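You operate a simulated robot arm through the tools that you are given. There is no shell and no other tool. Be economical: measure what you need, move in short steps, check, and stop when the job is done.

Carry out the task below with a simulated two-armed robot. There is one attempt and no reset: what you move stays moved.

## Task
Move the hose to the green outlet and set the white knob's bead in the green band.
Fine: grey bench valve shut and gauge at 0 before the hose parts; green one shut and gauge at 0 at the end.

Only the result counts: the job must be done as asked and must still hold three seconds after the hand-in. Knocking over, shifting, dropping, spilling or breaking anything else fails it.

## Robot
Two 7-joint arms with two-finger parallel grippers on one trunk, on a base that drives. Base frame: it is fixed to the floor where the robot stands at the start and does not move with it; the origin is under the middle of the robot, x ahead of it, y to its left, z up. Units: mm, degrees, N and s.
The left shoulder is at the start at [53, 101, 1054], the right one opposite. With the tool pointing down near the work surface each hand reaches from about 240 to 540 mm from the robot's upright axis, wherever it stands, measured 20 degrees to its own side. Places, roughly: blue flow knob [800, -200, 1000]; flow tube [900, -200, 1100]; gauge [900, -200, 1200]; green bench valve [400, -100, 800]; green outlet socket [600, -200, 900]; grey bench valve [500, 0, 800]; white dip tube [900, -100, 1200]; white flow knob [800, -200, 1000]. Payload 2.4 kg a hand.
The TCP of each hand is the grasp point between the finger pads, 24 mm short of the fingertips. In the tool frame z runs along the fingers and y along their closing line. Largest opening 68 mm; finger width 17, thickness 10; the body of the gripper, 40 by 70 mm, starts 41 mm behind the TCP.
Orientation is that of the tool frame in the base frame, as a unit quaternion [x, y, z, w]. With the fingers straight down and closing along the base's y, the tool's x points along the base's -x, its y along +y and its z along -z.

## Interface
- The arms move only by the tool send_rows. It takes "left_deltas", "right_deltas" or both (then of equal length, played together; a hand with none holds still); each is text: rows parted by semicolons, each of 7 numbers parted by spaces: the closure, from 0 (fully open) to 1 (shut), then the shift along the tool's x, y, z in mm, then the turn, a rotation vector about the tool's x, y, z in degrees. In form: jaw tx ty tz wx wy wz; .... A call has 1 to 8 rows; each row shifts and turns the commanded pose from where the row before left it, along the tool's axes as they then stand. Each row takes 0.2 s and may step no farther than 50 mm and 8.6 degrees from the row before; otherwise, or with a gripper value out of range, the whole call is refused. Where a pose cannot be reached the arm comes as near as it can. A force on the tool above 40 N (or 10 N above the force at the start of the call, whichever is more), or a blocked arm, ends the call early, and 0.2 s more pass. The fingers move at their own pace (about 72 mm/s each) and stop on an object; they squeeze with about 37 N. The grip force told is the motor's: it shows also when the fingers shut on nothing. Time passes only in rows, and 0.2 s behind the last, so rows that do not move let the fingers close. The reply holds the time, the measured pose of the TCP, the force on the tool along the base axes, the opening and the grip force, in the units named above and with some noise, with the torque about the TCP (base axes, N m) and any sound that the robot's microphone picked up, and new pictures: "show" is both (left out), scene, wrist or none (wrist: the cameras of the hands that moved).
- Cameras (640 x 400 px; columns grow to the right, rows downward): "scene" is now at [147, -13.9, 1231.6]; the picture's right is [-0.13, -0.99, 0.00], its down [-0.39, 0.05, -0.92] and it looks along [0.91, -0.12, -0.39] (base axes); focal length 214 px, centre (320, 200). "left" rides on the left gripper at [84, -11, -75] in its tool frame; the picture's right is [0.13, 0.99, 0.00], its down [-0.60, 0.08, -0.79] and it looks along [-0.79, 0.10, 0.61] (tool axes); focal length 251 px, centre (320, 200). "right" rides on the right gripper at [84, 11, -75] in its tool frame; the picture's right is [-0.13, 0.99, 0.00], its down [-0.60, -0.08, -0.79] and it looks along [-0.79, -0.10, 0.61] (tool axes); focal length 251 px, centre (320, 200). There is no depth. A picture from a camera that has moved, and an enlarged one, comes with that camera's place and axes in the base frame and with its lens.
- lift_body(by): slides the trunk up (or, below 0, down) by that many mm; the arms and the scene camera ride with it, the base frame stays. It gives what a move gives, with no picture.
- roll_base(legs): drives the robot by 1 to 6 legs, each [ahead, left, turn to the left] in mm, mm and degrees, along the robot's own axes; the way and the turn of a leg run together, so that a leg with both is an arc; at most 1500 mm and 180 degrees a leg. The arms and the cameras ride along, it lands a little off, and it stops where it bumps. It gives what a move gives, and a new picture of the scene camera.
- pan_tilt(pan, tilt): turns the head with the scene camera to pan (to the left, within 86 degrees either way) and tilt (down, from -29 to 69), counted from straight ahead of the robot. It gives what a move gives, and a new picture of the scene camera.
- enlarge(camera, box): a new picture of the part [left, top, right, bottom] of that camera's present view, enlarged. No time passes.
- close_job(): hands the job in; it is judged then, once.

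Go step by step. Nothing tells you exact positions but the pictures and the camera data: compare them with the known pose of the tool, close in by small moves and look again before you grip or let go. The budget is 120 turns and 260 pictures, counting those below and the enlarged ones. Unless the task says otherwise, let go and move clear before handing in, and close with one line.

The tools are called after ">>>" as name(argument=value, ...) on one line, values as JSON. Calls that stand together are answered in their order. send_rows: Moves the arms, as the interface text tells. Its arguments: {"type":"object","properties":{"left_deltas":{"type":"string"},"right_deltas":{"type":"string"},"show":{"type":"string","enum":["both","scene","wrist","none"]}},"required":[]} The other tools are called the same way: lift_body (by) slides the trunk up or down; roll_base (legs) drives the base; pan_tilt (pan, tilt) turns the head that bears the scene camera; enlarge (camera, box) takes an enlarged picture of a part of a camera's view; close_job () hands the job in.

At the start:

```text
clock: 0.0
left_tcp_pos: [275.5, 27.3, 1174.3]
left_ee_rot: [0.0, 1.0, 0.0, 0.0]
left_force: [0.2, 0.3, 0.4]
left_moment: [-0.01, 0.02, -0.03]
left_width: 68.1
left_gripper_force: 0.1
right_tcp_pos: [389.8, -239.4, 1172.2]
right_ee_rot: [0.0, 1.0, -0.001, 0.001]
right_force: [0.3, -0.2, -0.6]
right_moment: [0.02, 0.0, -0.01]
right_width: 68.0
right_gripper_force: 0.1
trunk travel left (down, up): [-269.0, 581.0]
robot x, y, heading: [0.1, 0.7, -0.1]
head pan, tilt: [-7.2, 23.0]
```

scene: 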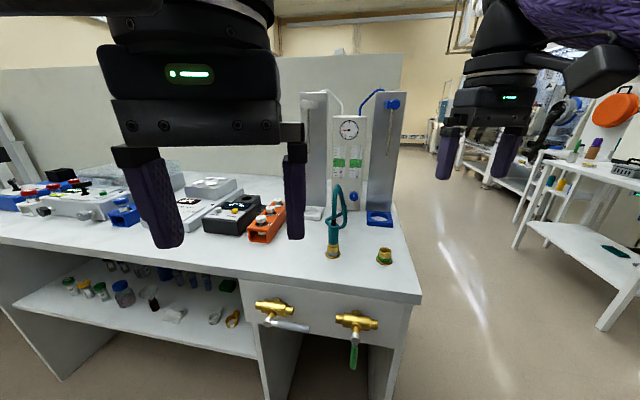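
right: 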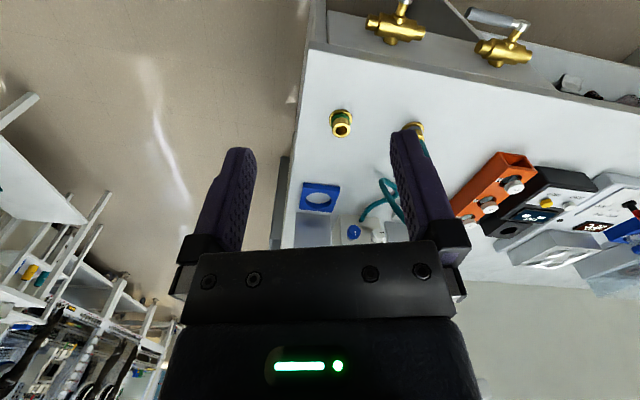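
left: 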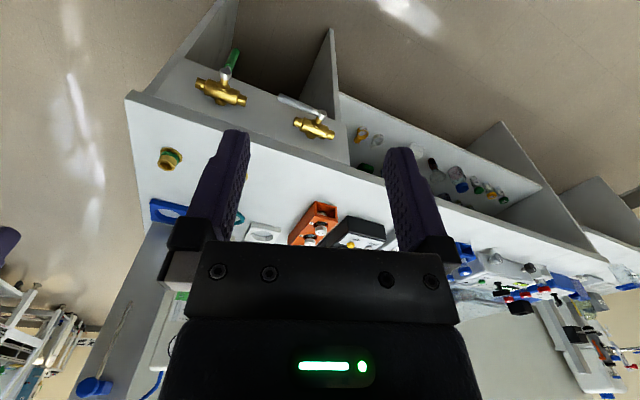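

I see the bench with two outlet sockets, the hose plugged into the grey one, two bench valves in the front panel, and the gauge panel behind. I look closer first.

>>> enlarge(camera="scene", box=[290, 80, 420, 230])

>>> enlarge(camera="scene", box=[240, 220, 420, 380])

```text
2.67 times, centred on (355, 155) of scene
camera zoom: at [147.0, -13.9, 1231.6], right [-0.13, -0.99, 0.0], down [-0.39, 0.05, -0.92], along [0.91, -0.12, -0.39], focal length 572 px, centre (227, 320)
```

zoom: 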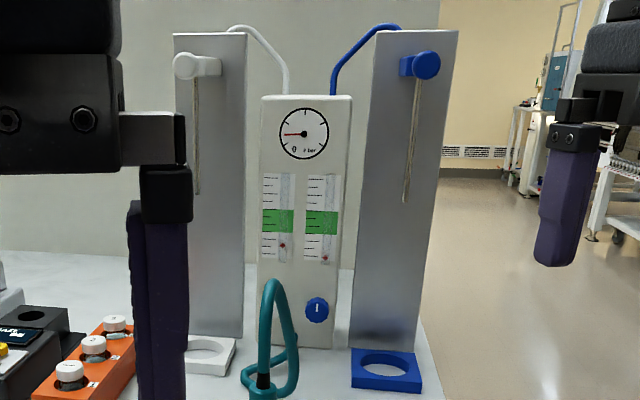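

```text
2.50 times, centred on (330, 300) of scene
camera zoom: at [147.0, -13.9, 1231.6], right [-0.13, -0.99, 0.0], down [-0.39, 0.05, -0.92], along [0.91, -0.12, -0.39], focal length 536 px, centre (295, -50)
```

zoom: 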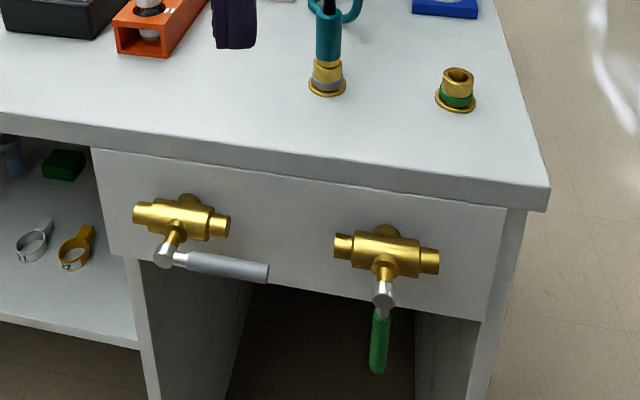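

The grey valve's lever lies along its pipe (open), and the green one lies across (shut). I move the left hand aside to see the panel.

>>> send_rows(left_deltas="0 0 50 0 0 0 0;0 0 50 0 0 0 0;0 0 50 0 0 0 0;0 0 50 0 0 0 0", show="scene")

>>> enlarge(camera="scene", box=[320, 100, 380, 210])

>>> enlarge(camera="right", box=[300, 0, 560, 250])

```text
clock: 1.0
left_tcp_pos: [285.4, 220.3, 1162.7]
left_ee_rot: [0.0, 1.0, 0.0, 0.001]
left_force: [-0.6, 0.1, 0.0]
left_moment: [0.0, 0.02, 0.02]
left_width: 67.7
left_gripper_force: 0.0
left hand out of reach, approached as far as the arm can: row 4
right_tcp_pos: [388.6, -238.5, 1171.8]
right_ee_rot: [0.0, 1.0, -0.001, 0.0]
right_force: [-0.5, -0.9, -0.9]
right_moment: [-0.01, 0.0, 0.01]
right_width: 68.3
right_gripper_force: 0.1
trunk travel left (down, up): [-269.0, 581.0]
robot x, y, heading: [-2.7, 0.4, -0.1]
head pan, tilt: [-7.2, 23.0]
camera scene: at [147.3, -13.6, 1231.5], right [-0.13, -0.99, 0.0], down [-0.39, 0.05, -0.92], along [0.91, -0.12, -0.39], focal length 214 px, centre (320, 200)
```

scene: 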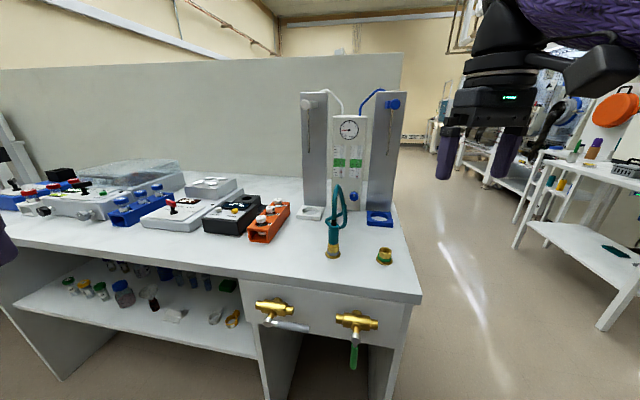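

```text
3.64 times, centred on (350, 155) of scene
camera zoom: at [147.3, -13.6, 1231.5], right [-0.13, -0.99, 0.0], down [-0.39, 0.05, -0.92], along [0.91, -0.12, -0.39], focal length 780 px, centre (211, 364)
```

zoom: 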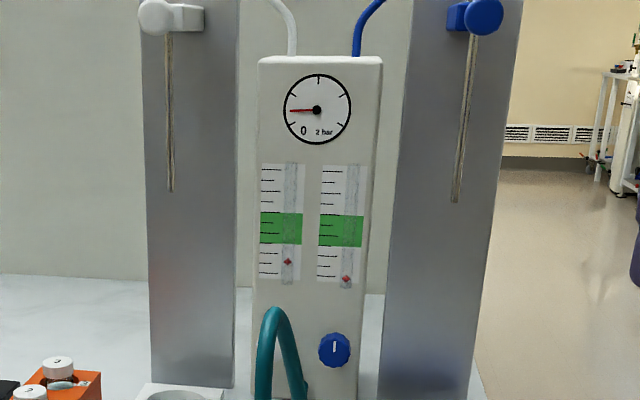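

```text
1.60 times, centred on (430, 125) of right
camera zoom: at [305.6, -228.5, 1245.2], right [0.13, 0.99, 0.0], down [0.6, -0.08, 0.79], along [0.79, -0.1, -0.61], focal length 402 px, centre (144, 320)
```

zoom: 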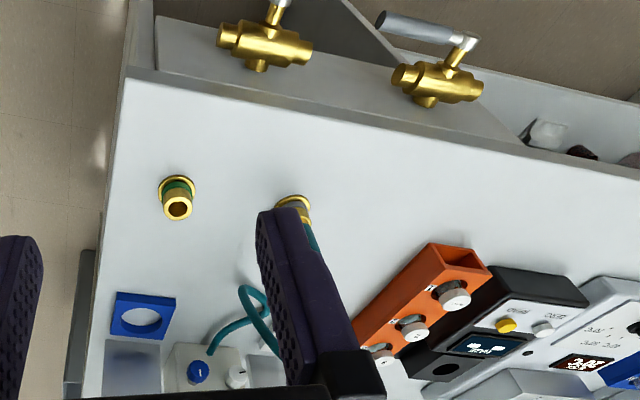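

Triangulating: grey lever hub ≈ (487, 56, 803) with its end ≈ (456, -32), sockets ≈ (590, -105) and (554, -226), and the bench yawed about -18°. I square the robot up to the bench.

>>> roll_base(legs=[[0, 0, -18], [0, 50, 0]])

>>> enlarge(camera="scene", box=[240, 220, 420, 380])

>>> enlarge(camera="left", box=[0, 0, 320, 200])

```text
clock: 2.9
left_tcp_pos: [353.8, 170.1, 1161.7]
left_ee_rot: [0.156, 0.988, -0.001, 0.0]
left_force: [0.0, 0.4, 0.5]
left_moment: [-0.01, -0.02, 0.01]
left_width: 68.2
left_gripper_force: 0.0
right_tcp_pos: [311.6, -298.4, 1172.7]
right_ee_rot: [0.156, 0.988, -0.002, 0.001]
right_force: [0.4, 0.2, -0.3]
right_moment: [-0.03, 0.02, 0.02]
right_width: 67.9
right_gripper_force: 0.1
trunk travel left (down, up): [-269.0, 581.0]
robot x, y, heading: [12.1, 48.7, -18.1]
head pan, tilt: [-7.2, 23.0]
camera scene: at [151.7, -10.9, 1231.6], right [-0.43, -0.9, 0.0], down [-0.35, 0.17, -0.92], along [0.83, -0.39, -0.39], focal length 214 px, centre (320, 200)
```

scene: 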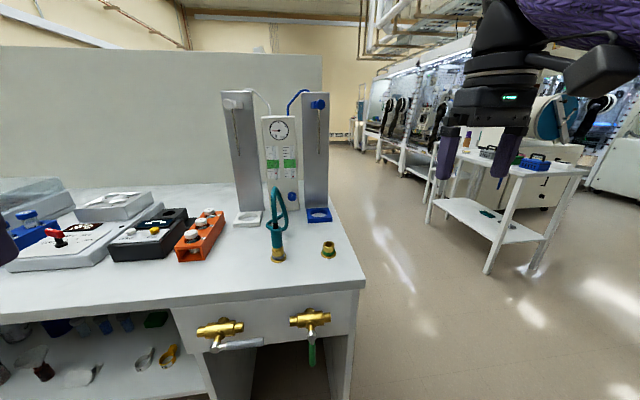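

```text
2.50 times, centred on (330, 300) of scene
camera zoom: at [151.7, -10.9, 1231.6], right [-0.43, -0.9, 0.0], down [-0.35, 0.17, -0.92], along [0.83, -0.39, -0.39], focal length 536 px, centre (295, -50)
```

zoom: 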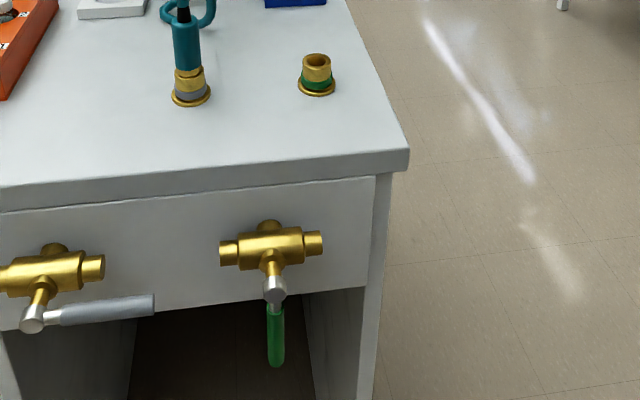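

```text
2.00 times, centred on (160, 100) of left
camera zoom: at [272.0, 184.4, 1238.5], right [0.18, 0.98, 0.0], down [0.6, -0.11, 0.79], along [0.78, -0.15, -0.61], focal length 503 px, centre (640, 400)
```

zoom: 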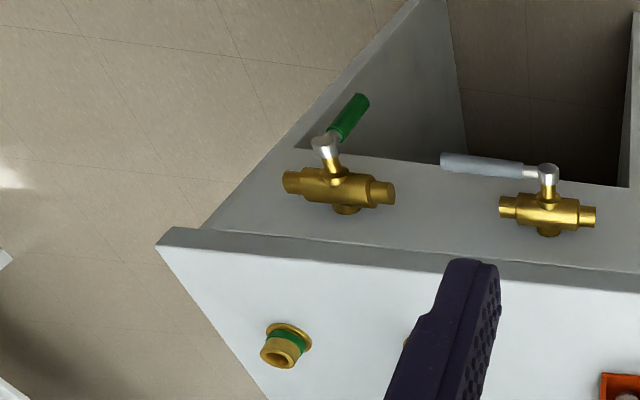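

Lever is at a≈449 mm ahead of the robot, hub 156 left, tip 66 left, z≈803. I lower the trunk a little, then bring the shut left hand near, tilted forward.

>>> lift_body(by=-150)

>>> send_rows(left_deltas="1 -28 -34 30 0 0 0;1 -28 -34 30 0 0 0;1 -28 -34 20 0 0 0;1 -28 -34 0 0 0 0;1 0 0 0 0 -8.5 0;1 0 0 0 0 -8.5 0;1 0 0 0 0 -8.5 0;1 0 0 0 0 -8.5 0")

```text
clock: 4.7
left_tcp_pos: [392.1, 156.0, 980.6]
left_ee_rot: [0.157, 0.986, 0.009, -0.058]
left_force: [0.0, 0.1, 0.3]
left_moment: [0.0, 0.0, -0.03]
left_width: 67.9
left_gripper_force: 0.1
right_tcp_pos: [311.3, -301.0, 1023.6]
right_ee_rot: [0.157, 0.988, -0.002, 0.001]
right_force: [-0.2, 0.0, 0.4]
right_moment: [0.02, 0.0, -0.01]
right_width: 68.0
right_gripper_force: 0.1
trunk travel left (down, up): [-119.0, 731.0]
robot x, y, heading: [17.4, 51.9, -18.0]
head pan, tilt: [-7.2, 23.0]
```

```text
refused: row 1 steps farther than a row can; nothing moved
```

The step was a little too long; I split it finer.

>>> send_rows(left_deltas="1 -20 -34 20 0 0 0;1 -20 -34 20 0 0 0;1 -10 -34 0 0 0 0;1 0 -34 0 0 -8.5 0;1 0 0 0 0 -8.5 0;1 0 0 0 0 -8.5 0;1 0 0 0 0 -8.5 0")

```text
clock: 6.3
left_tcp_pos: [392.6, 13.4, 936.1]
left_ee_rot: [0.151, 0.96, -0.038, 0.234]
left_force: [0.1, 0.1, -0.2]
left_moment: [0.02, -0.01, 0.0]
left_width: 0.1
left_gripper_force: 23.8
right_tcp_pos: [311.1, -300.1, 1023.4]
right_ee_rot: [0.156, 0.988, 0.0, 0.001]
right_force: [-0.1, -0.8, 0.4]
right_moment: [0.0, -0.01, 0.01]
right_width: 68.1
right_gripper_force: 0.1
trunk travel left (down, up): [-119.0, 731.0]
robot x, y, heading: [13.8, 49.0, -18.0]
head pan, tilt: [-7.2, 23.0]
camera scene: at [190.7, -24.2, 1078.2], right [-0.43, -0.9, 0.0], down [-0.35, 0.17, -0.92], along [0.83, -0.39, -0.39], focal length 214 px, centre (320, 200)
camera left: at [286.9, 35.0, 964.7], right [0.2, 0.98, -0.06], down [0.19, 0.02, 0.98], along [0.96, -0.2, -0.18], focal length 251 px, centre (320, 200)
```

scene: 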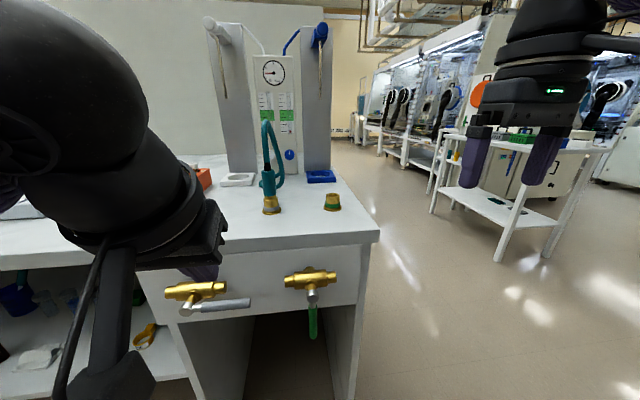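
left: 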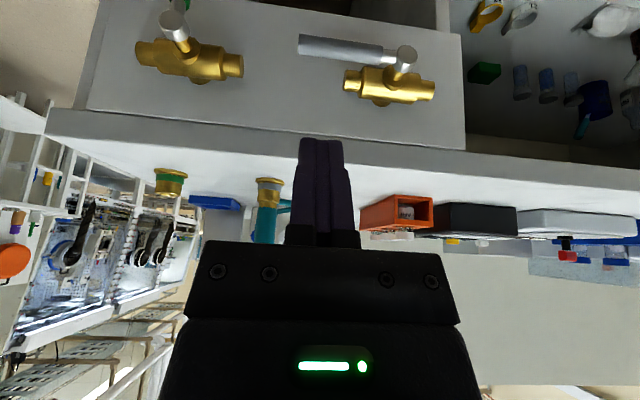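

Lever and finger are both visible. I tilt more and come to just above the lever.

>>> send_rows(left_deltas="1 0 0 0 0 -7.5 0;1 0 0 0 0 -7.5 0;1 0 0 0 0 -7.5 0;1 4 0 36 0 0 0;1 4 0 36 0 0 0;1 4 0 36 0 0 0;1 0 0 0 0 0 0")

```text
clock: 7.9
left_tcp_pos: [464.5, -11.7, 856.0]
left_ee_rot: [0.141, 0.897, -0.066, 0.414]
left_force: [1.0, 0.3, 0.2]
left_moment: [0.04, 0.0, -0.04]
left_width: 0.1
left_gripper_force: 23.6
right_tcp_pos: [310.7, -300.8, 1022.3]
right_ee_rot: [0.156, 0.988, -0.001, 0.001]
right_force: [0.2, 0.6, -0.5]
right_moment: [-0.01, -0.02, -0.01]
right_width: 68.0
right_gripper_force: 0.1
trunk travel left (down, up): [-119.0, 731.0]
robot x, y, heading: [18.4, 47.3, -18.4]
head pan, tilt: [-7.2, 23.0]
camera scene: at [190.7, -24.2, 1078.2], right [-0.43, -0.9, 0.0], down [-0.35, 0.17, -0.92], along [0.83, -0.39, -0.39], focal length 214 px, centre (320, 200)
camera left: at [355.8, 13.0, 841.3], right [0.23, 0.97, -0.1], down [-0.18, 0.14, 0.97], along [0.96, -0.2, 0.21], focal length 251 px, centre (320, 200)
```

scene: 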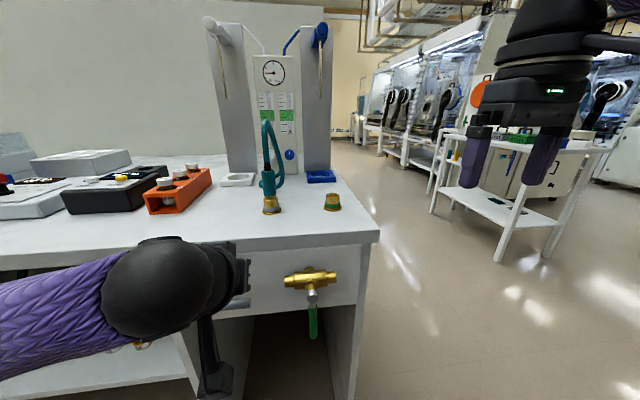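
left: 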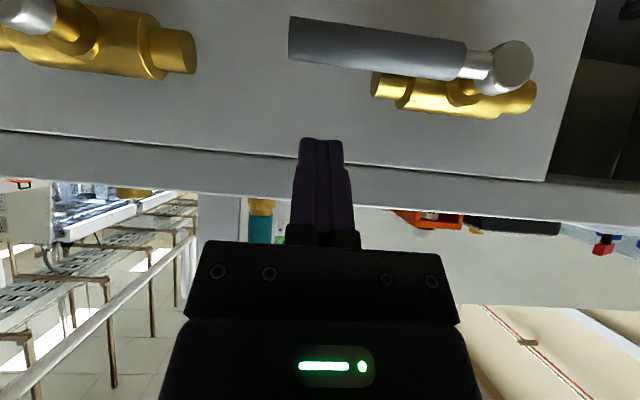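

The finger is above the lever near its end. I push it down along the arc, first part.

>>> send_rows(left_deltas="1 22.6 2.8 19.7 0 0 0;1 17.6 -0.9 15.3 0 0 0;1 13.9 2 12.1 0 0 0;1 13.1 6.7 11.3 0 0 0")

```text
clock: 8.9
left_tcp_pos: [468.3, -1.0, 767.3]
left_ee_rot: [0.141, 0.896, -0.066, 0.415]
left_force: [0.4, 0.5, 0.1]
left_moment: [0.01, 0.03, 0.0]
left_width: 0.0
left_gripper_force: 23.2
right_tcp_pos: [310.8, -301.1, 1022.0]
right_ee_rot: [0.156, 0.988, -0.001, 0.001]
right_force: [-0.2, -0.2, 0.4]
right_moment: [-0.02, 0.03, -0.01]
right_width: 67.7
right_gripper_force: 0.0
trunk travel left (down, up): [-119.0, 731.0]
robot x, y, heading: [16.0, 46.3, -17.9]
head pan, tilt: [-7.2, 23.0]
camera scene: at [190.6, -24.2, 1078.2], right [-0.43, -0.9, 0.0], down [-0.35, 0.17, -0.92], along [0.83, -0.39, -0.39], focal length 214 px, centre (320, 200)
camera left: at [359.6, 22.6, 752.3], right [0.23, 0.97, -0.1], down [-0.18, 0.14, 0.97], along [0.96, -0.2, 0.21], focal length 251 px, centre (320, 200)
```

scene: 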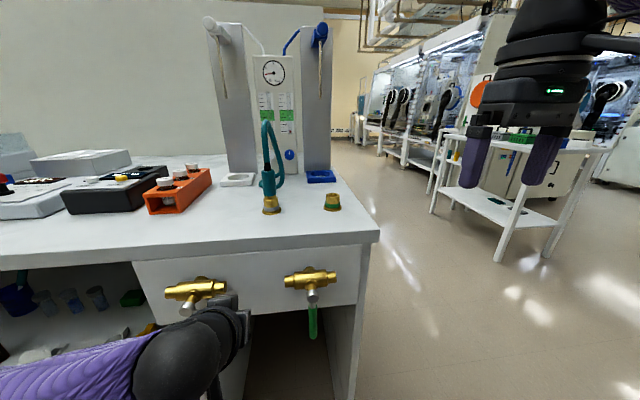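
left: 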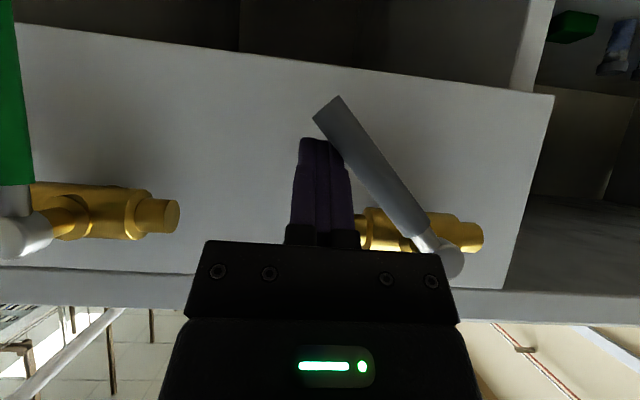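

Working: the lever has turned about 50° with little force. I finish the arc.

>>> send_rows(left_deltas="1 11.2 10.9 9.8 0 0 0;1 8.8 14.4 7.6 0 0 0;1 5.7 18.9 4.9 0 0 0;1 0.8 6 0.7 0 0 0;1 0 0 0 0 0 0")

>>> enlarge(camera="scene", box=[240, 50, 310, 170])

```text
clock: 10.1
left_tcp_pos: [481.7, 42.0, 733.1]
left_ee_rot: [0.146, 0.896, -0.068, 0.415]
left_force: [-18.6, -30.4, 0.7]
left_moment: [0.72, -0.97, 0.25]
left_width: 0.0
left_gripper_force: 23.8
right_tcp_pos: [309.0, -304.1, 1022.3]
right_ee_rot: [0.158, 0.987, 0.0, 0.001]
right_force: [-0.4, -0.4, -0.5]
right_moment: [0.0, 0.0, 0.04]
right_width: 67.8
right_gripper_force: 0.2
trunk travel left (down, up): [-119.0, 731.0]
robot x, y, heading: [16.3, 47.3, -18.1]
head pan, tilt: [-7.2, 23.0]
camera scene: at [188.5, -27.5, 1078.3], right [-0.43, -0.9, 0.0], down [-0.35, 0.17, -0.92], along [0.83, -0.39, -0.39], focal length 214 px, centre (320, 200)
camera left: at [373.5, 66.5, 718.2], right [0.23, 0.97, -0.1], down [-0.18, 0.14, 0.97], along [0.96, -0.21, 0.21], focal length 251 px, centre (320, 200)
```

scene: 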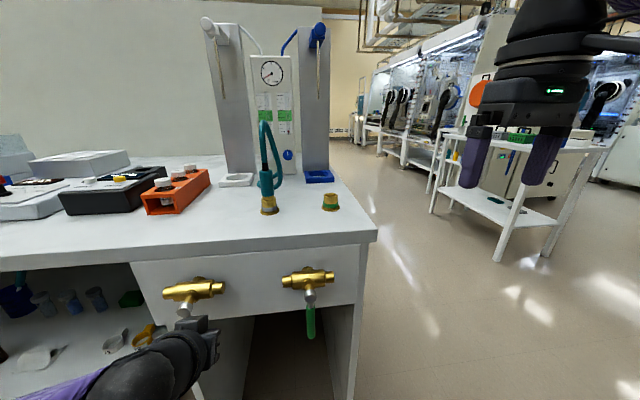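
left: 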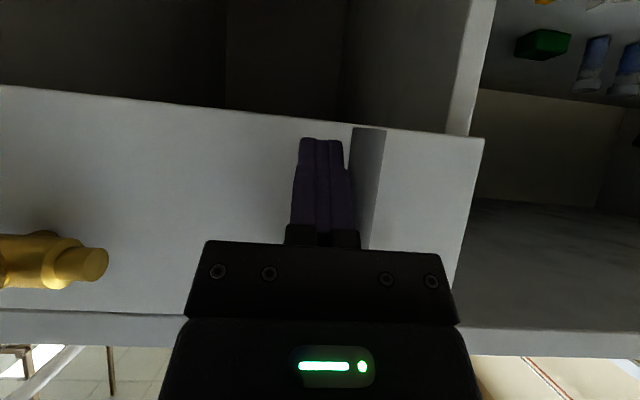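

```text
3.33 times, centred on (275, 110) of scene
camera zoom: at [188.5, -27.5, 1078.3], right [-0.43, -0.9, 0.0], down [-0.35, 0.17, -0.92], along [0.83, -0.39, -0.39], focal length 715 px, centre (470, 500)
```

zoom: 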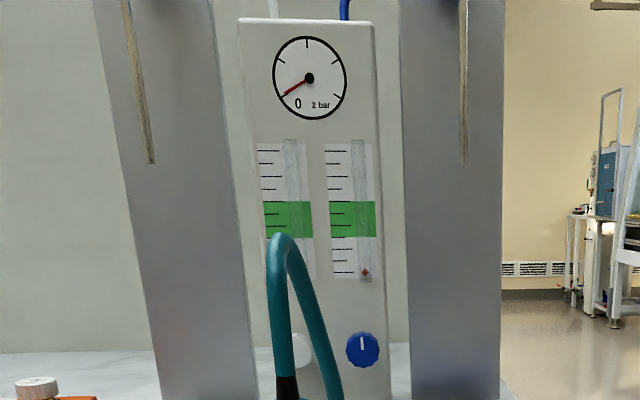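

The lever is against its stop and the gauge has dropped to the 0 tick. I back the left hand off and away.

>>> send_rows(left_deltas="1 0 -25 0 0 0 0;1 0 0 -45 0 0 0;1 0 0 -45 0 0 0;1 -30 20 -30 0 0 0;1 -30 20 -30 0 8 0;1 -30 30 -20 0 8 0;0.5 -30 30 -20 0 8 0;0 0 30 0 0 8 0")

>>> enlarge(camera="scene", box=[230, 170, 360, 250])

>>> enlarge(camera="scene", box=[240, 50, 310, 120])

>>> enlarge(camera="right", box=[320, 0, 640, 200])

```text
clock: 11.9
left_tcp_pos: [486.5, 151.2, 944.5]
left_ee_rot: [0.156, 0.976, -0.025, 0.151]
left_force: [0.8, -0.1, -0.3]
left_moment: [0.05, -0.02, 0.0]
left_width: 68.0
left_gripper_force: 0.0
left hand out of reach, approached as far as the arm can: row 3, 4
right_tcp_pos: [311.9, -300.1, 1021.4]
right_ee_rot: [0.157, 0.988, -0.001, 0.001]
right_force: [0.8, 0.0, 0.0]
right_moment: [0.0, 0.0, 0.02]
right_width: 68.0
right_gripper_force: 0.1
trunk travel left (down, up): [-119.0, 731.0]
robot x, y, heading: [16.9, 49.8, -18.1]
head pan, tilt: [-7.2, 23.0]
camera scene: at [190.6, -24.3, 1078.2], right [-0.43, -0.9, 0.0], down [-0.35, 0.17, -0.92], along [0.83, -0.39, -0.39], focal length 214 px, centre (320, 200)
camera left: at [386.8, 171.9, 991.3], right [0.19, 0.98, -0.04], down [0.34, -0.03, 0.94], along [0.92, -0.19, -0.34], focal length 251 px, centre (320, 200)
```

scene: 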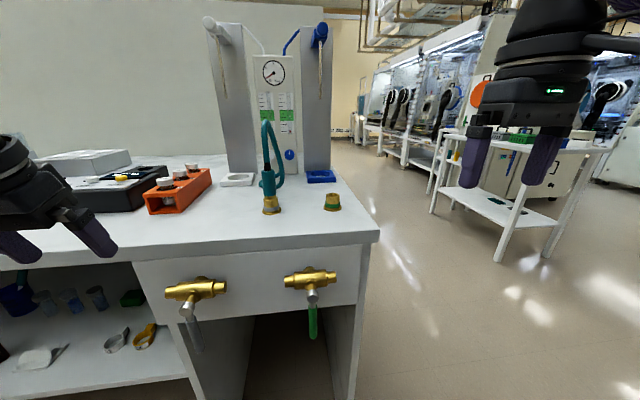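
left: 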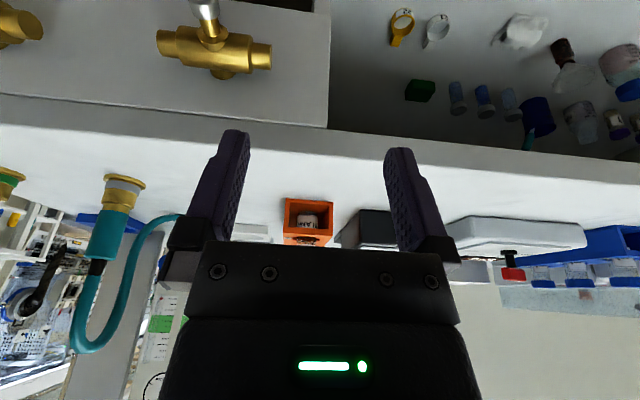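

```text
4.92 times, centred on (295, 210) of scene
camera zoom: at [190.6, -24.3, 1078.2], right [-0.43, -0.9, 0.0], down [-0.35, 0.17, -0.92], along [0.83, -0.39, -0.39], focal length 1056 px, centre (443, 151)
```

zoom: 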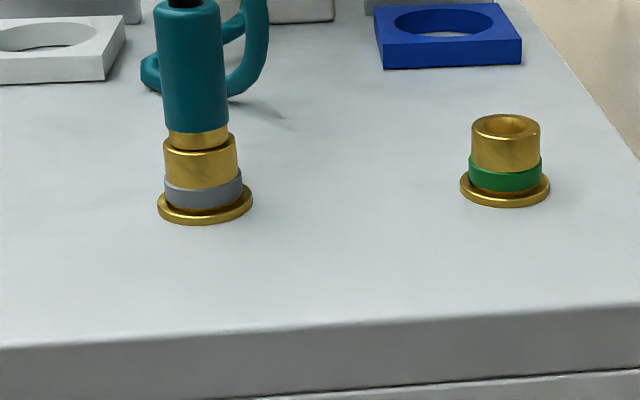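

```text
5.71 times, centred on (275, 85) of scene
camera zoom: at [190.6, -24.3, 1078.2], right [-0.43, -0.9, 0.0], down [-0.35, 0.17, -0.92], along [0.83, -0.39, -0.39], focal length 1226 px, centre (577, 857)
```

zoom: 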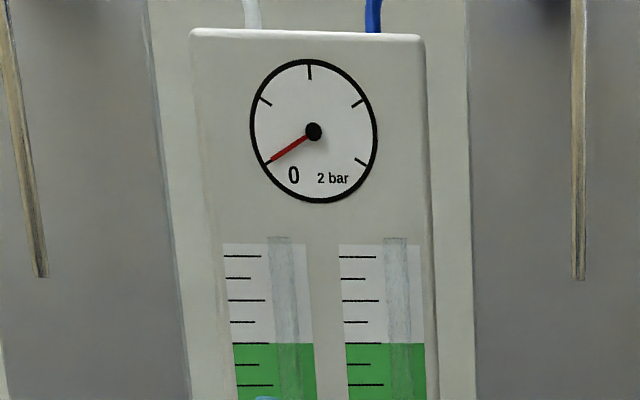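

```text
2.00 times, centred on (480, 100) of right
camera zoom: at [235.3, -264.6, 1095.3], right [0.43, 0.9, 0.0], down [0.55, -0.26, 0.79], along [0.72, -0.34, -0.61], focal length 503 px, centre (0, 400)
```

zoom: 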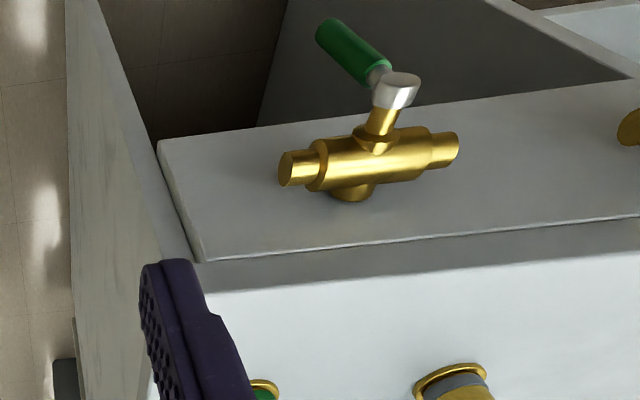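

Grey valve is shut and the gauge reads 0. I raise the trunk, pull the left hand in and drive a bit closer for the hose.

>>> lift_body(by=100)

>>> send_rows(left_deltas="0 40 20 0 0 0 0;0 40 20 0 0 0 0;0 40 20 0 0 0 0", show="none")

>>> roll_base(legs=[[90, 0, 0]])

```text
clock: 13.2
left_tcp_pos: [486.4, 151.3, 1043.1]
left_ee_rot: [0.155, 0.976, -0.025, 0.152]
left_force: [0.5, -0.2, 0.8]
left_moment: [0.0, 0.01, 0.01]
left_width: 68.0
left_gripper_force: 0.0
right_tcp_pos: [313.1, -299.4, 1122.5]
right_ee_rot: [0.156, 0.988, -0.001, 0.0]
right_force: [1.1, 0.1, 0.5]
right_moment: [-0.05, 0.0, 0.0]
right_width: 68.3
right_gripper_force: 0.0
trunk travel left (down, up): [-219.0, 631.0]
robot x, y, heading: [14.1, 49.8, -17.9]
head pan, tilt: [-7.2, 23.0]
```

```text
clock: 14.0
left_tcp_pos: [395.5, 244.5, 1007.0]
left_ee_rot: [0.154, 0.976, -0.024, 0.152]
left_force: [-0.2, -0.2, 0.3]
left_moment: [0.0, 0.01, -0.01]
left_width: 68.0
left_gripper_force: 0.0
right_tcp_pos: [310.7, -300.1, 1123.1]
right_ee_rot: [0.156, 0.988, -0.001, 0.001]
right_force: [0.3, 0.2, 0.0]
right_moment: [0.0, 0.02, 0.01]
right_width: 68.0
right_gripper_force: 0.1
trunk travel left (down, up): [-219.0, 631.0]
robot x, y, heading: [16.5, 44.9, -18.3]
head pan, tilt: [-7.2, 23.0]
```

```text
clock: 15.1
left_tcp_pos: [481.7, 216.4, 1006.0]
left_ee_rot: [0.154, 0.976, -0.025, 0.152]
left_force: [0.3, 0.0, -0.3]
left_moment: [-0.02, -0.03, 0.01]
left_width: 67.8
left_gripper_force: 0.0
right_tcp_pos: [397.5, -327.5, 1122.2]
right_ee_rot: [0.156, 0.988, -0.001, 0.0]
right_force: [0.0, -0.5, 0.1]
right_moment: [0.01, -0.03, 0.01]
right_width: 68.0
right_gripper_force: 0.1
trunk travel left (down, up): [-219.0, 631.0]
robot x, y, heading: [102.3, 23.1, -18.1]
head pan, tilt: [-7.2, 23.0]
camera scene: at [248.8, -42.8, 1180.7], right [-0.43, -0.91, 0.0], down [-0.35, 0.17, -0.92], along [0.83, -0.39, -0.39], focal length 214 px, centre (320, 200)
```

scene: 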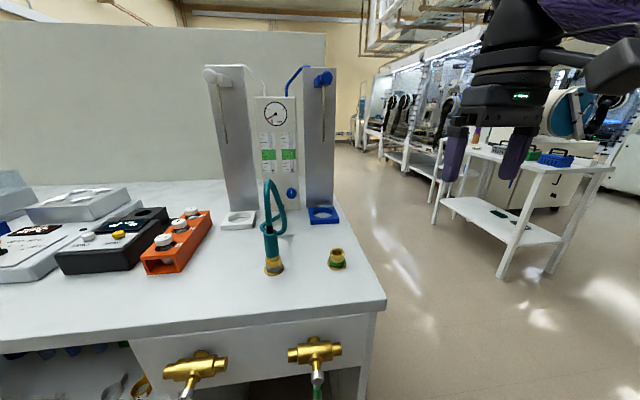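

Plug taken at about (590, -103), sleeve z 916–971. I swing the right hand over in front of it and begin tilting.

>>> send_rows(right_deltas="0 -5 45.5 0 0 0 0;0 -5 45.5 0 0 0 0;0 -5 45.5 0 0 0 0;0 -5 45.5 0 0 0 0;0 -5 45.5 0 0 0 0;0 0 45.5 0 0 -7.9 0;0 0 0 0 0 -7.9 0;0 0 0 0 0 -7.9 0", show="none")

>>> send_rows(right_deltas="0 0 0 0 0 -7.9 0;0 0 0 0 0 -7.9 0;0 0 0 0 0 -7.9 0;0 0 0 0 0 -7.9 0;0 0 0 0 0 0 0")

```text
clock: 16.9
left_tcp_pos: [481.1, 216.7, 1006.5]
left_ee_rot: [0.153, 0.976, -0.025, 0.152]
left_force: [-0.8, 0.2, -0.6]
left_moment: [0.03, 0.02, 0.0]
left_width: 68.0
left_gripper_force: 0.1
right_tcp_pos: [491.9, -96.0, 1115.9]
right_ee_rot: [0.152, 0.966, -0.033, 0.204]
right_force: [0.2, 0.2, 0.6]
right_moment: [-0.01, 0.02, 0.02]
right_width: 68.2
right_gripper_force: 0.0
right hand out of reach, approached as far as the arm can: row 5
trunk travel left (down, up): [-219.0, 631.0]
robot x, y, heading: [102.3, 19.0, -18.0]
head pan, tilt: [-7.2, 23.0]
```

```text
clock: 18.1
left_tcp_pos: [481.6, 216.5, 1008.1]
left_ee_rot: [0.153, 0.976, -0.025, 0.152]
left_force: [0.0, -0.2, 0.0]
left_moment: [-0.01, 0.0, 0.02]
left_width: 68.3
left_gripper_force: 0.0
right_tcp_pos: [489.9, -95.1, 1116.8]
right_ee_rot: [0.137, 0.874, -0.072, 0.46]
right_force: [0.7, -0.4, 0.0]
right_moment: [-0.01, -0.01, -0.01]
right_width: 68.0
right_gripper_force: 0.1
trunk travel left (down, up): [-219.0, 631.0]
robot x, y, heading: [98.4, 17.0, -18.1]
head pan, tilt: [-7.2, 23.0]
camera scene: at [248.6, -42.7, 1180.8], right [-0.43, -0.91, 0.0], down [-0.35, 0.17, -0.92], along [0.83, -0.39, -0.39], focal length 214 px, centre (320, 200)
camera right: at [390.2, -53.0, 1088.1], right [0.38, 0.92, 0.11], down [-0.32, 0.02, 0.95], along [0.87, -0.39, 0.3], focal length 251 px, centre (320, 200)
```

scene: 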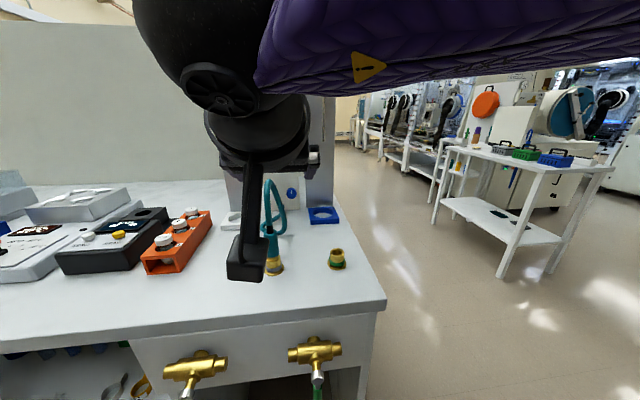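
right: 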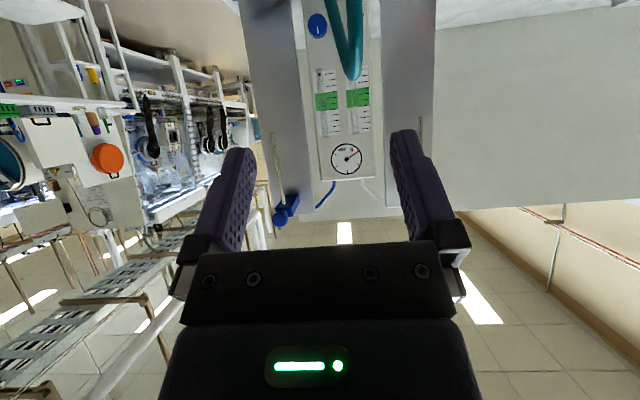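

Tilt is good. I lower to a pre-grip pose in front of the plug.

>>> send_rows(right_deltas="0 0 23.7 0 0 0 0;0 36 0 0 0 0 0;0 36 0 10 0 0 0;0 10 0 40 0 0 0;0 0 0 40 0 0 0;0 0 0 10 0 0 0;0 0 0 0 0 0 0")

```text
clock: 19.7
left_tcp_pos: [480.5, 216.2, 1007.7]
left_ee_rot: [0.154, 0.976, -0.025, 0.151]
left_force: [0.8, -0.1, 0.0]
left_moment: [0.04, -0.01, 0.0]
left_width: 67.9
left_gripper_force: 0.0
right_tcp_pos: [531.9, -84.5, 991.6]
right_ee_rot: [0.138, 0.875, -0.073, 0.458]
right_force: [0.2, -0.3, -0.8]
right_moment: [-0.01, 0.01, 0.01]
right_width: 67.7
right_gripper_force: 0.2
trunk travel left (down, up): [-219.0, 631.0]
robot x, y, heading: [103.1, 20.6, -18.0]
head pan, tilt: [-7.2, 23.0]
camera scene: at [248.6, -42.6, 1180.8], right [-0.43, -0.91, 0.0], down [-0.35, 0.17, -0.92], along [0.83, -0.39, -0.39], focal length 214 px, centre (320, 200)
camera right: at [431.7, -42.2, 964.1], right [0.38, 0.92, 0.1], down [-0.32, 0.02, 0.95], along [0.87, -0.39, 0.3], focal length 251 px, centre (320, 200)
```

scene: 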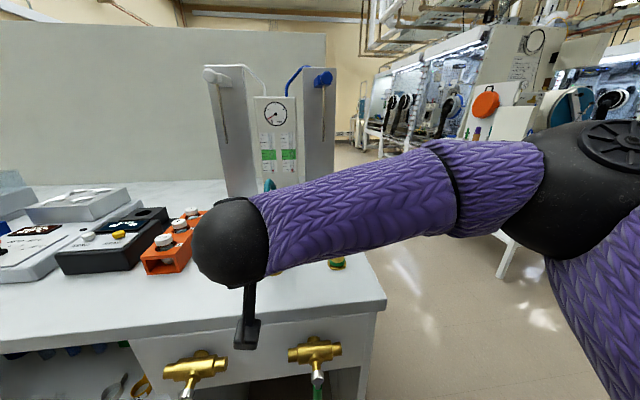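
right: 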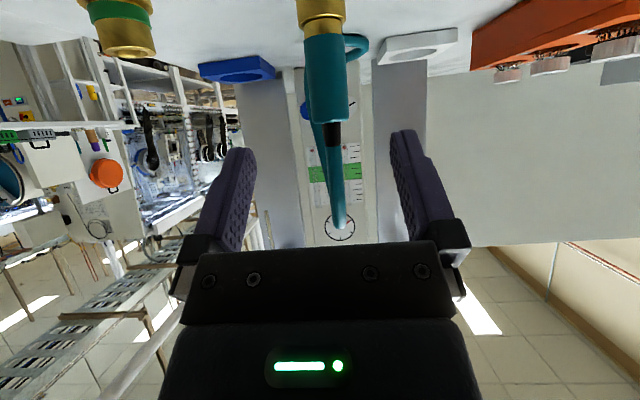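

Plug is centred between the fingers. I advance along the tool axis around the sleeve.

>>> send_rows(right_deltas="0 1 0 30 0 0 0;0 1 0 30 0 0 0;0 0 0 14 0 0 0;0 0 0 0 0 0 0", show="wrist")

```text
clock: 20.7
left_tcp_pos: [480.9, 216.0, 1007.4]
left_ee_rot: [0.154, 0.976, -0.025, 0.152]
left_force: [0.5, -0.2, 0.6]
left_moment: [0.0, -0.03, -0.01]
left_width: 68.4
left_gripper_force: 0.0
right_tcp_pos: [589.5, -105.1, 947.7]
right_ee_rot: [0.138, 0.875, -0.073, 0.459]
right_force: [0.0, 0.1, 0.5]
right_moment: [0.04, -0.02, 0.0]
right_width: 67.6
right_gripper_force: 0.0
trunk travel left (down, up): [-219.0, 631.0]
robot x, y, heading: [99.1, 20.4, -18.1]
head pan, tilt: [-7.2, 23.0]
camera right: at [488.7, -60.7, 919.6], right [0.38, 0.92, 0.11], down [-0.32, 0.02, 0.95], along [0.87, -0.39, 0.3], focal length 251 px, centre (320, 200)
```

right: 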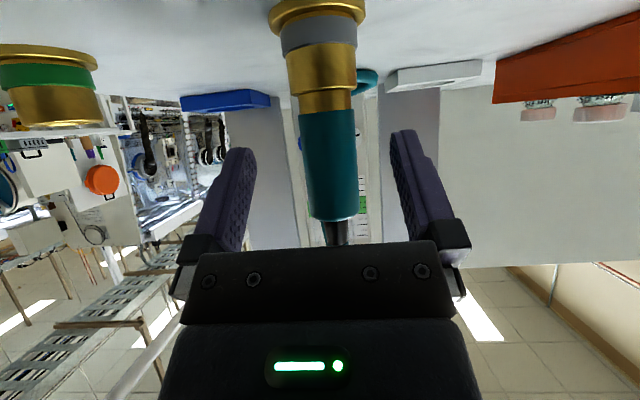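

The sleeve is between the pads. I nudge over slightly and close.

>>> send_rows(right_deltas="0 0 3.5 0 0 0 0;0.5 0 0 0 0 0 0;1 0 0 0 0 0 0;1 0 0 0 0 0 0;1 0 0 0 0 0 0", show="wrist")

>>> enlarge(camera="scene", box=[240, 80, 310, 170])

```text
clock: 21.9
left_tcp_pos: [482.3, 217.6, 1007.3]
left_ee_rot: [0.154, 0.976, -0.025, 0.151]
left_force: [-0.7, 0.2, -0.8]
left_moment: [-0.03, 0.02, -0.02]
left_width: 68.1
left_gripper_force: 0.1
right_tcp_pos: [588.9, -99.1, 948.5]
right_ee_rot: [0.137, 0.875, -0.072, 0.459]
right_force: [2.4, 6.1, 0.6]
right_moment: [0.15, -0.13, 0.06]
right_width: 24.4
right_gripper_force: 36.7
trunk travel left (down, up): [-219.0, 631.0]
robot x, y, heading: [102.6, 21.4, -18.2]
head pan, tilt: [-7.2, 23.0]
camera right: at [489.9, -56.4, 920.0], right [0.38, 0.92, 0.1], down [-0.32, 0.02, 0.95], along [0.87, -0.39, 0.3], focal length 251 px, centre (320, 200)
```

right: 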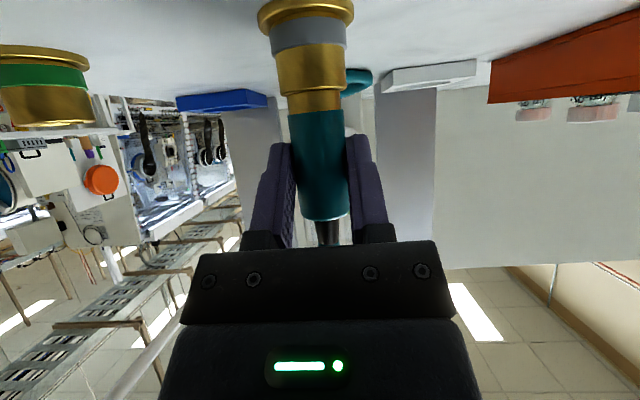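

```text
4.44 times, centred on (275, 125) of scene
camera zoom: at [249.1, -41.9, 1180.7], right [-0.43, -0.91, 0.0], down [-0.35, 0.17, -0.92], along [0.83, -0.39, -0.39], focal length 953 px, centre (520, 533)
```

zoom: 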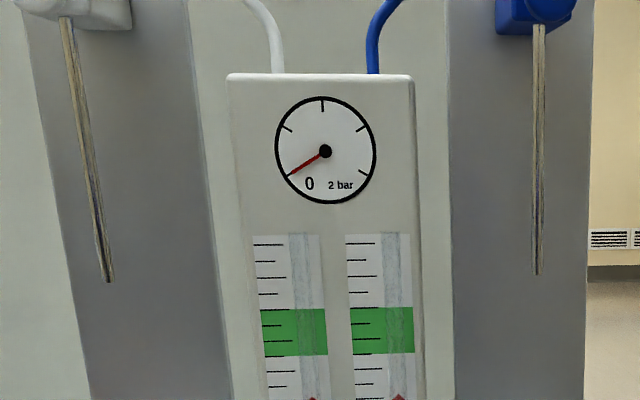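

Firm grip on the sleeve, gauge at 0. I pull straight up.

>>> send_rows(right_deltas="1 -8.2 0 -5.7 0 0 0;1 -8.2 0 -5.7 0 0 0;1 -12.3 0 -8.6 0 0 0;1 -16.4 0 -11.5 0 0 0;1 0 0 0 0 0 0", show="wrist")

```text
clock: 23.1
left_tcp_pos: [482.2, 217.1, 1007.7]
left_ee_rot: [0.154, 0.976, -0.025, 0.153]
left_force: [1.0, -0.7, -0.2]
left_moment: [-0.01, 0.0, -0.02]
left_width: 67.8
left_gripper_force: 0.0
right_tcp_pos: [589.8, -101.4, 1003.7]
right_ee_rot: [0.138, 0.874, -0.073, 0.46]
right_force: [-0.3, -0.6, -1.4]
right_moment: [0.01, 0.02, 0.0]
right_width: 24.2
right_gripper_force: 37.1
trunk travel left (down, up): [-219.0, 631.0]
robot x, y, heading: [101.6, 18.2, -18.2]
head pan, tilt: [-7.2, 23.0]
camera right: at [489.5, -57.3, 975.1], right [0.38, 0.92, 0.11], down [-0.32, 0.02, 0.95], along [0.87, -0.39, 0.3], focal length 251 px, centre (320, 200)
```

right: 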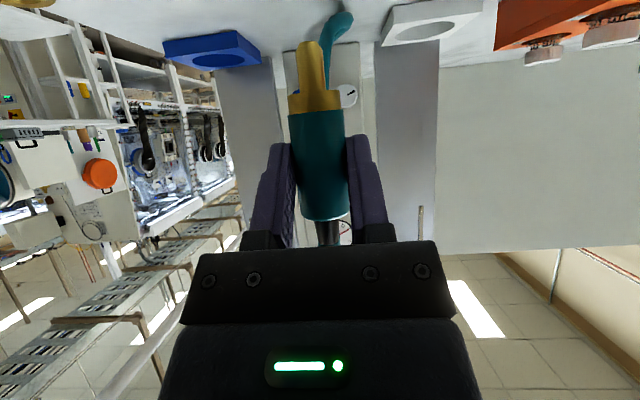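

The plug is free. I carry it 126.6 mm right, over the green socket.

>>> send_rows(right_deltas="1 -8.2 -32 -5.7 0 0 0;1 0 -32 0 0 0 0;1 0 -32 0 0 0 0;1 0 -30.6 0 0 0 0;1 0 0 0 0 0 0;1 0 0 0 0 0 0")

>>> enlarge(camera="right", box=[220, 0, 420, 125])

```text
clock: 24.5
left_tcp_pos: [480.9, 217.1, 1006.2]
left_ee_rot: [0.155, 0.976, -0.025, 0.151]
left_force: [0.6, -1.3, 0.4]
left_moment: [-0.01, -0.01, 0.03]
left_width: 67.8
left_gripper_force: 0.0
right_tcp_pos: [551.0, -221.0, 1012.9]
right_ee_rot: [0.138, 0.875, -0.072, 0.458]
right_force: [0.1, 0.0, -1.5]
right_moment: [-0.01, -0.01, -0.01]
right_width: 24.5
right_gripper_force: 37.4
trunk travel left (down, up): [-219.0, 631.0]
robot x, y, heading: [101.7, 22.5, -18.1]
head pan, tilt: [-7.2, 23.0]
camera scene: at [248.7, -42.7, 1180.7], right [-0.43, -0.91, 0.0], down [-0.35, 0.17, -0.92], along [0.83, -0.39, -0.39], focal length 214 px, centre (320, 200)
camera right: at [451.3, -177.0, 984.3], right [0.38, 0.92, 0.1], down [-0.32, 0.02, 0.95], along [0.87, -0.39, 0.3], focal length 251 px, centre (320, 200)
```

scene: 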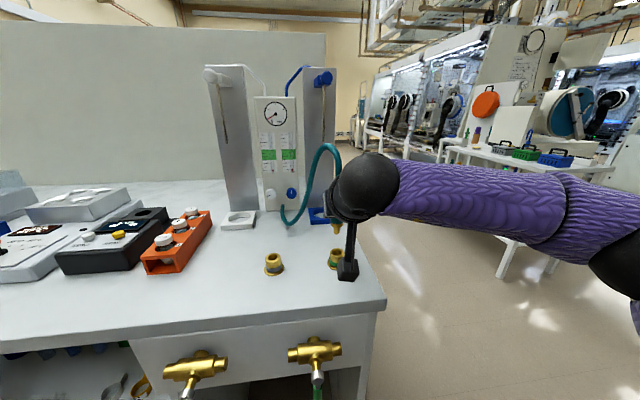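
right: 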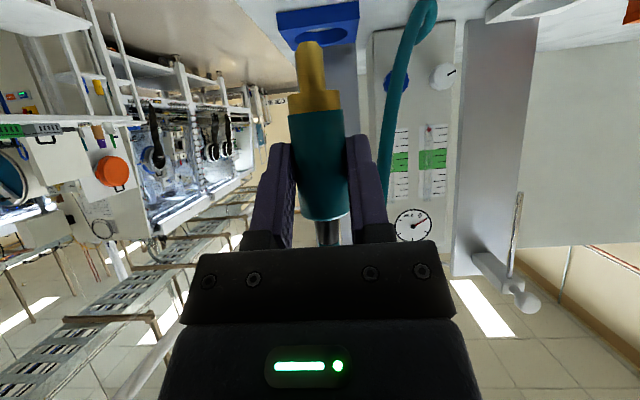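

```text
3.20 times, centred on (320, 62) of right
camera zoom: at [451.3, -177.0, 984.3], right [0.38, 0.92, 0.1], down [-0.32, 0.02, 0.95], along [0.87, -0.39, 0.3], focal length 805 px, centre (320, 640)
```

zoom: 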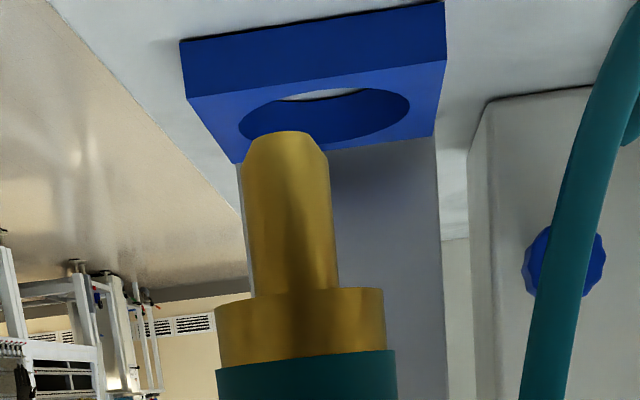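

The nose is out and chamfered. I lower partway and check alignment.

>>> send_rows(right_deltas="1 10.2 0 7.2 0 0 0;1 10.2 0 7.2 0 0 0;1 0 0 0 0 0 0")

>>> enlarge(camera="right", box=[220, 0, 420, 125])

>>> enlarge(camera="scene", box=[300, 190, 380, 290])

```text
clock: 25.3
left_tcp_pos: [481.2, 215.9, 1006.6]
left_ee_rot: [0.154, 0.976, -0.024, 0.151]
left_force: [0.1, 0.1, -0.6]
left_moment: [0.03, 0.0, 0.05]
left_width: 68.0
left_gripper_force: 0.0
right_tcp_pos: [551.6, -220.6, 987.8]
right_ee_rot: [0.138, 0.875, -0.074, 0.459]
right_force: [0.2, 0.1, -1.2]
right_moment: [-0.02, 0.02, 0.0]
right_width: 24.6
right_gripper_force: 37.0
trunk travel left (down, up): [-219.0, 631.0]
robot x, y, heading: [99.2, 21.1, -18.1]
head pan, tilt: [-7.2, 23.0]
camera scene: at [248.7, -42.8, 1180.7], right [-0.43, -0.91, 0.0], down [-0.35, 0.17, -0.92], along [0.83, -0.39, -0.39], focal length 214 px, centre (320, 200)
camera right: at [450.7, -177.2, 959.9], right [0.38, 0.92, 0.11], down [-0.32, 0.02, 0.95], along [0.87, -0.39, 0.3], focal length 251 px, centre (320, 200)
```

scene: 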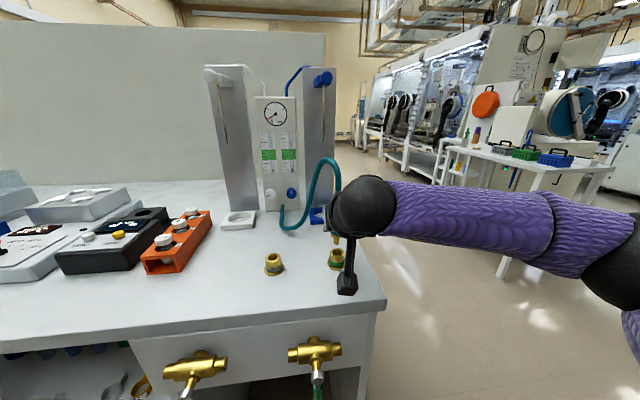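
right: 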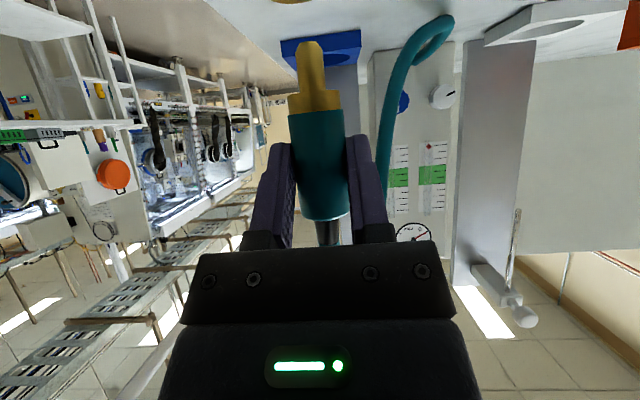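

```text
3.20 times, centred on (320, 62) of right
camera zoom: at [450.7, -177.2, 959.9], right [0.38, 0.92, 0.11], down [-0.32, 0.02, 0.95], along [0.87, -0.39, 0.3], focal length 805 px, centre (320, 640)
```

zoom: 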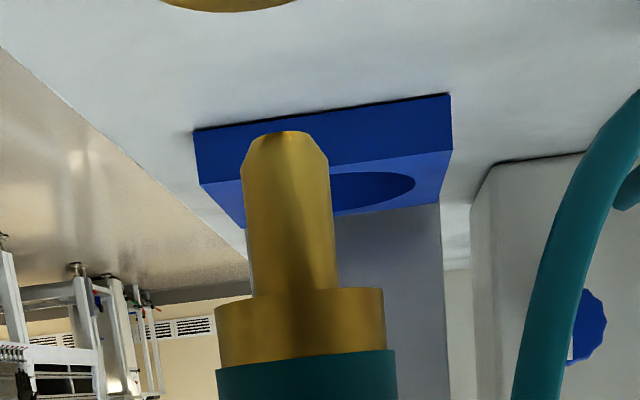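

```text
4.00 times, centred on (340, 240) of scene
camera zoom: at [248.7, -42.8, 1180.7], right [-0.43, -0.91, 0.0], down [-0.35, 0.17, -0.92], along [0.83, -0.39, -0.39], focal length 858 px, centre (240, 40)
```

zoom: 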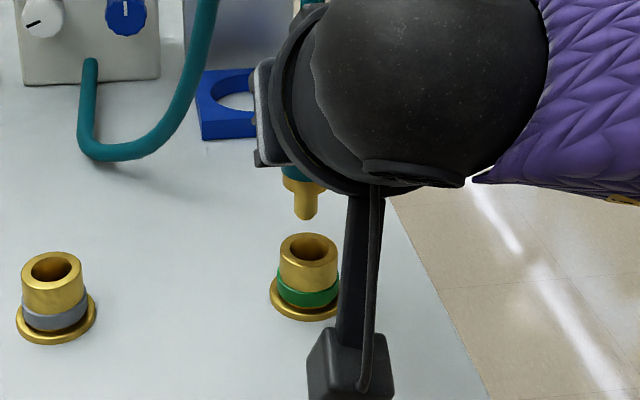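

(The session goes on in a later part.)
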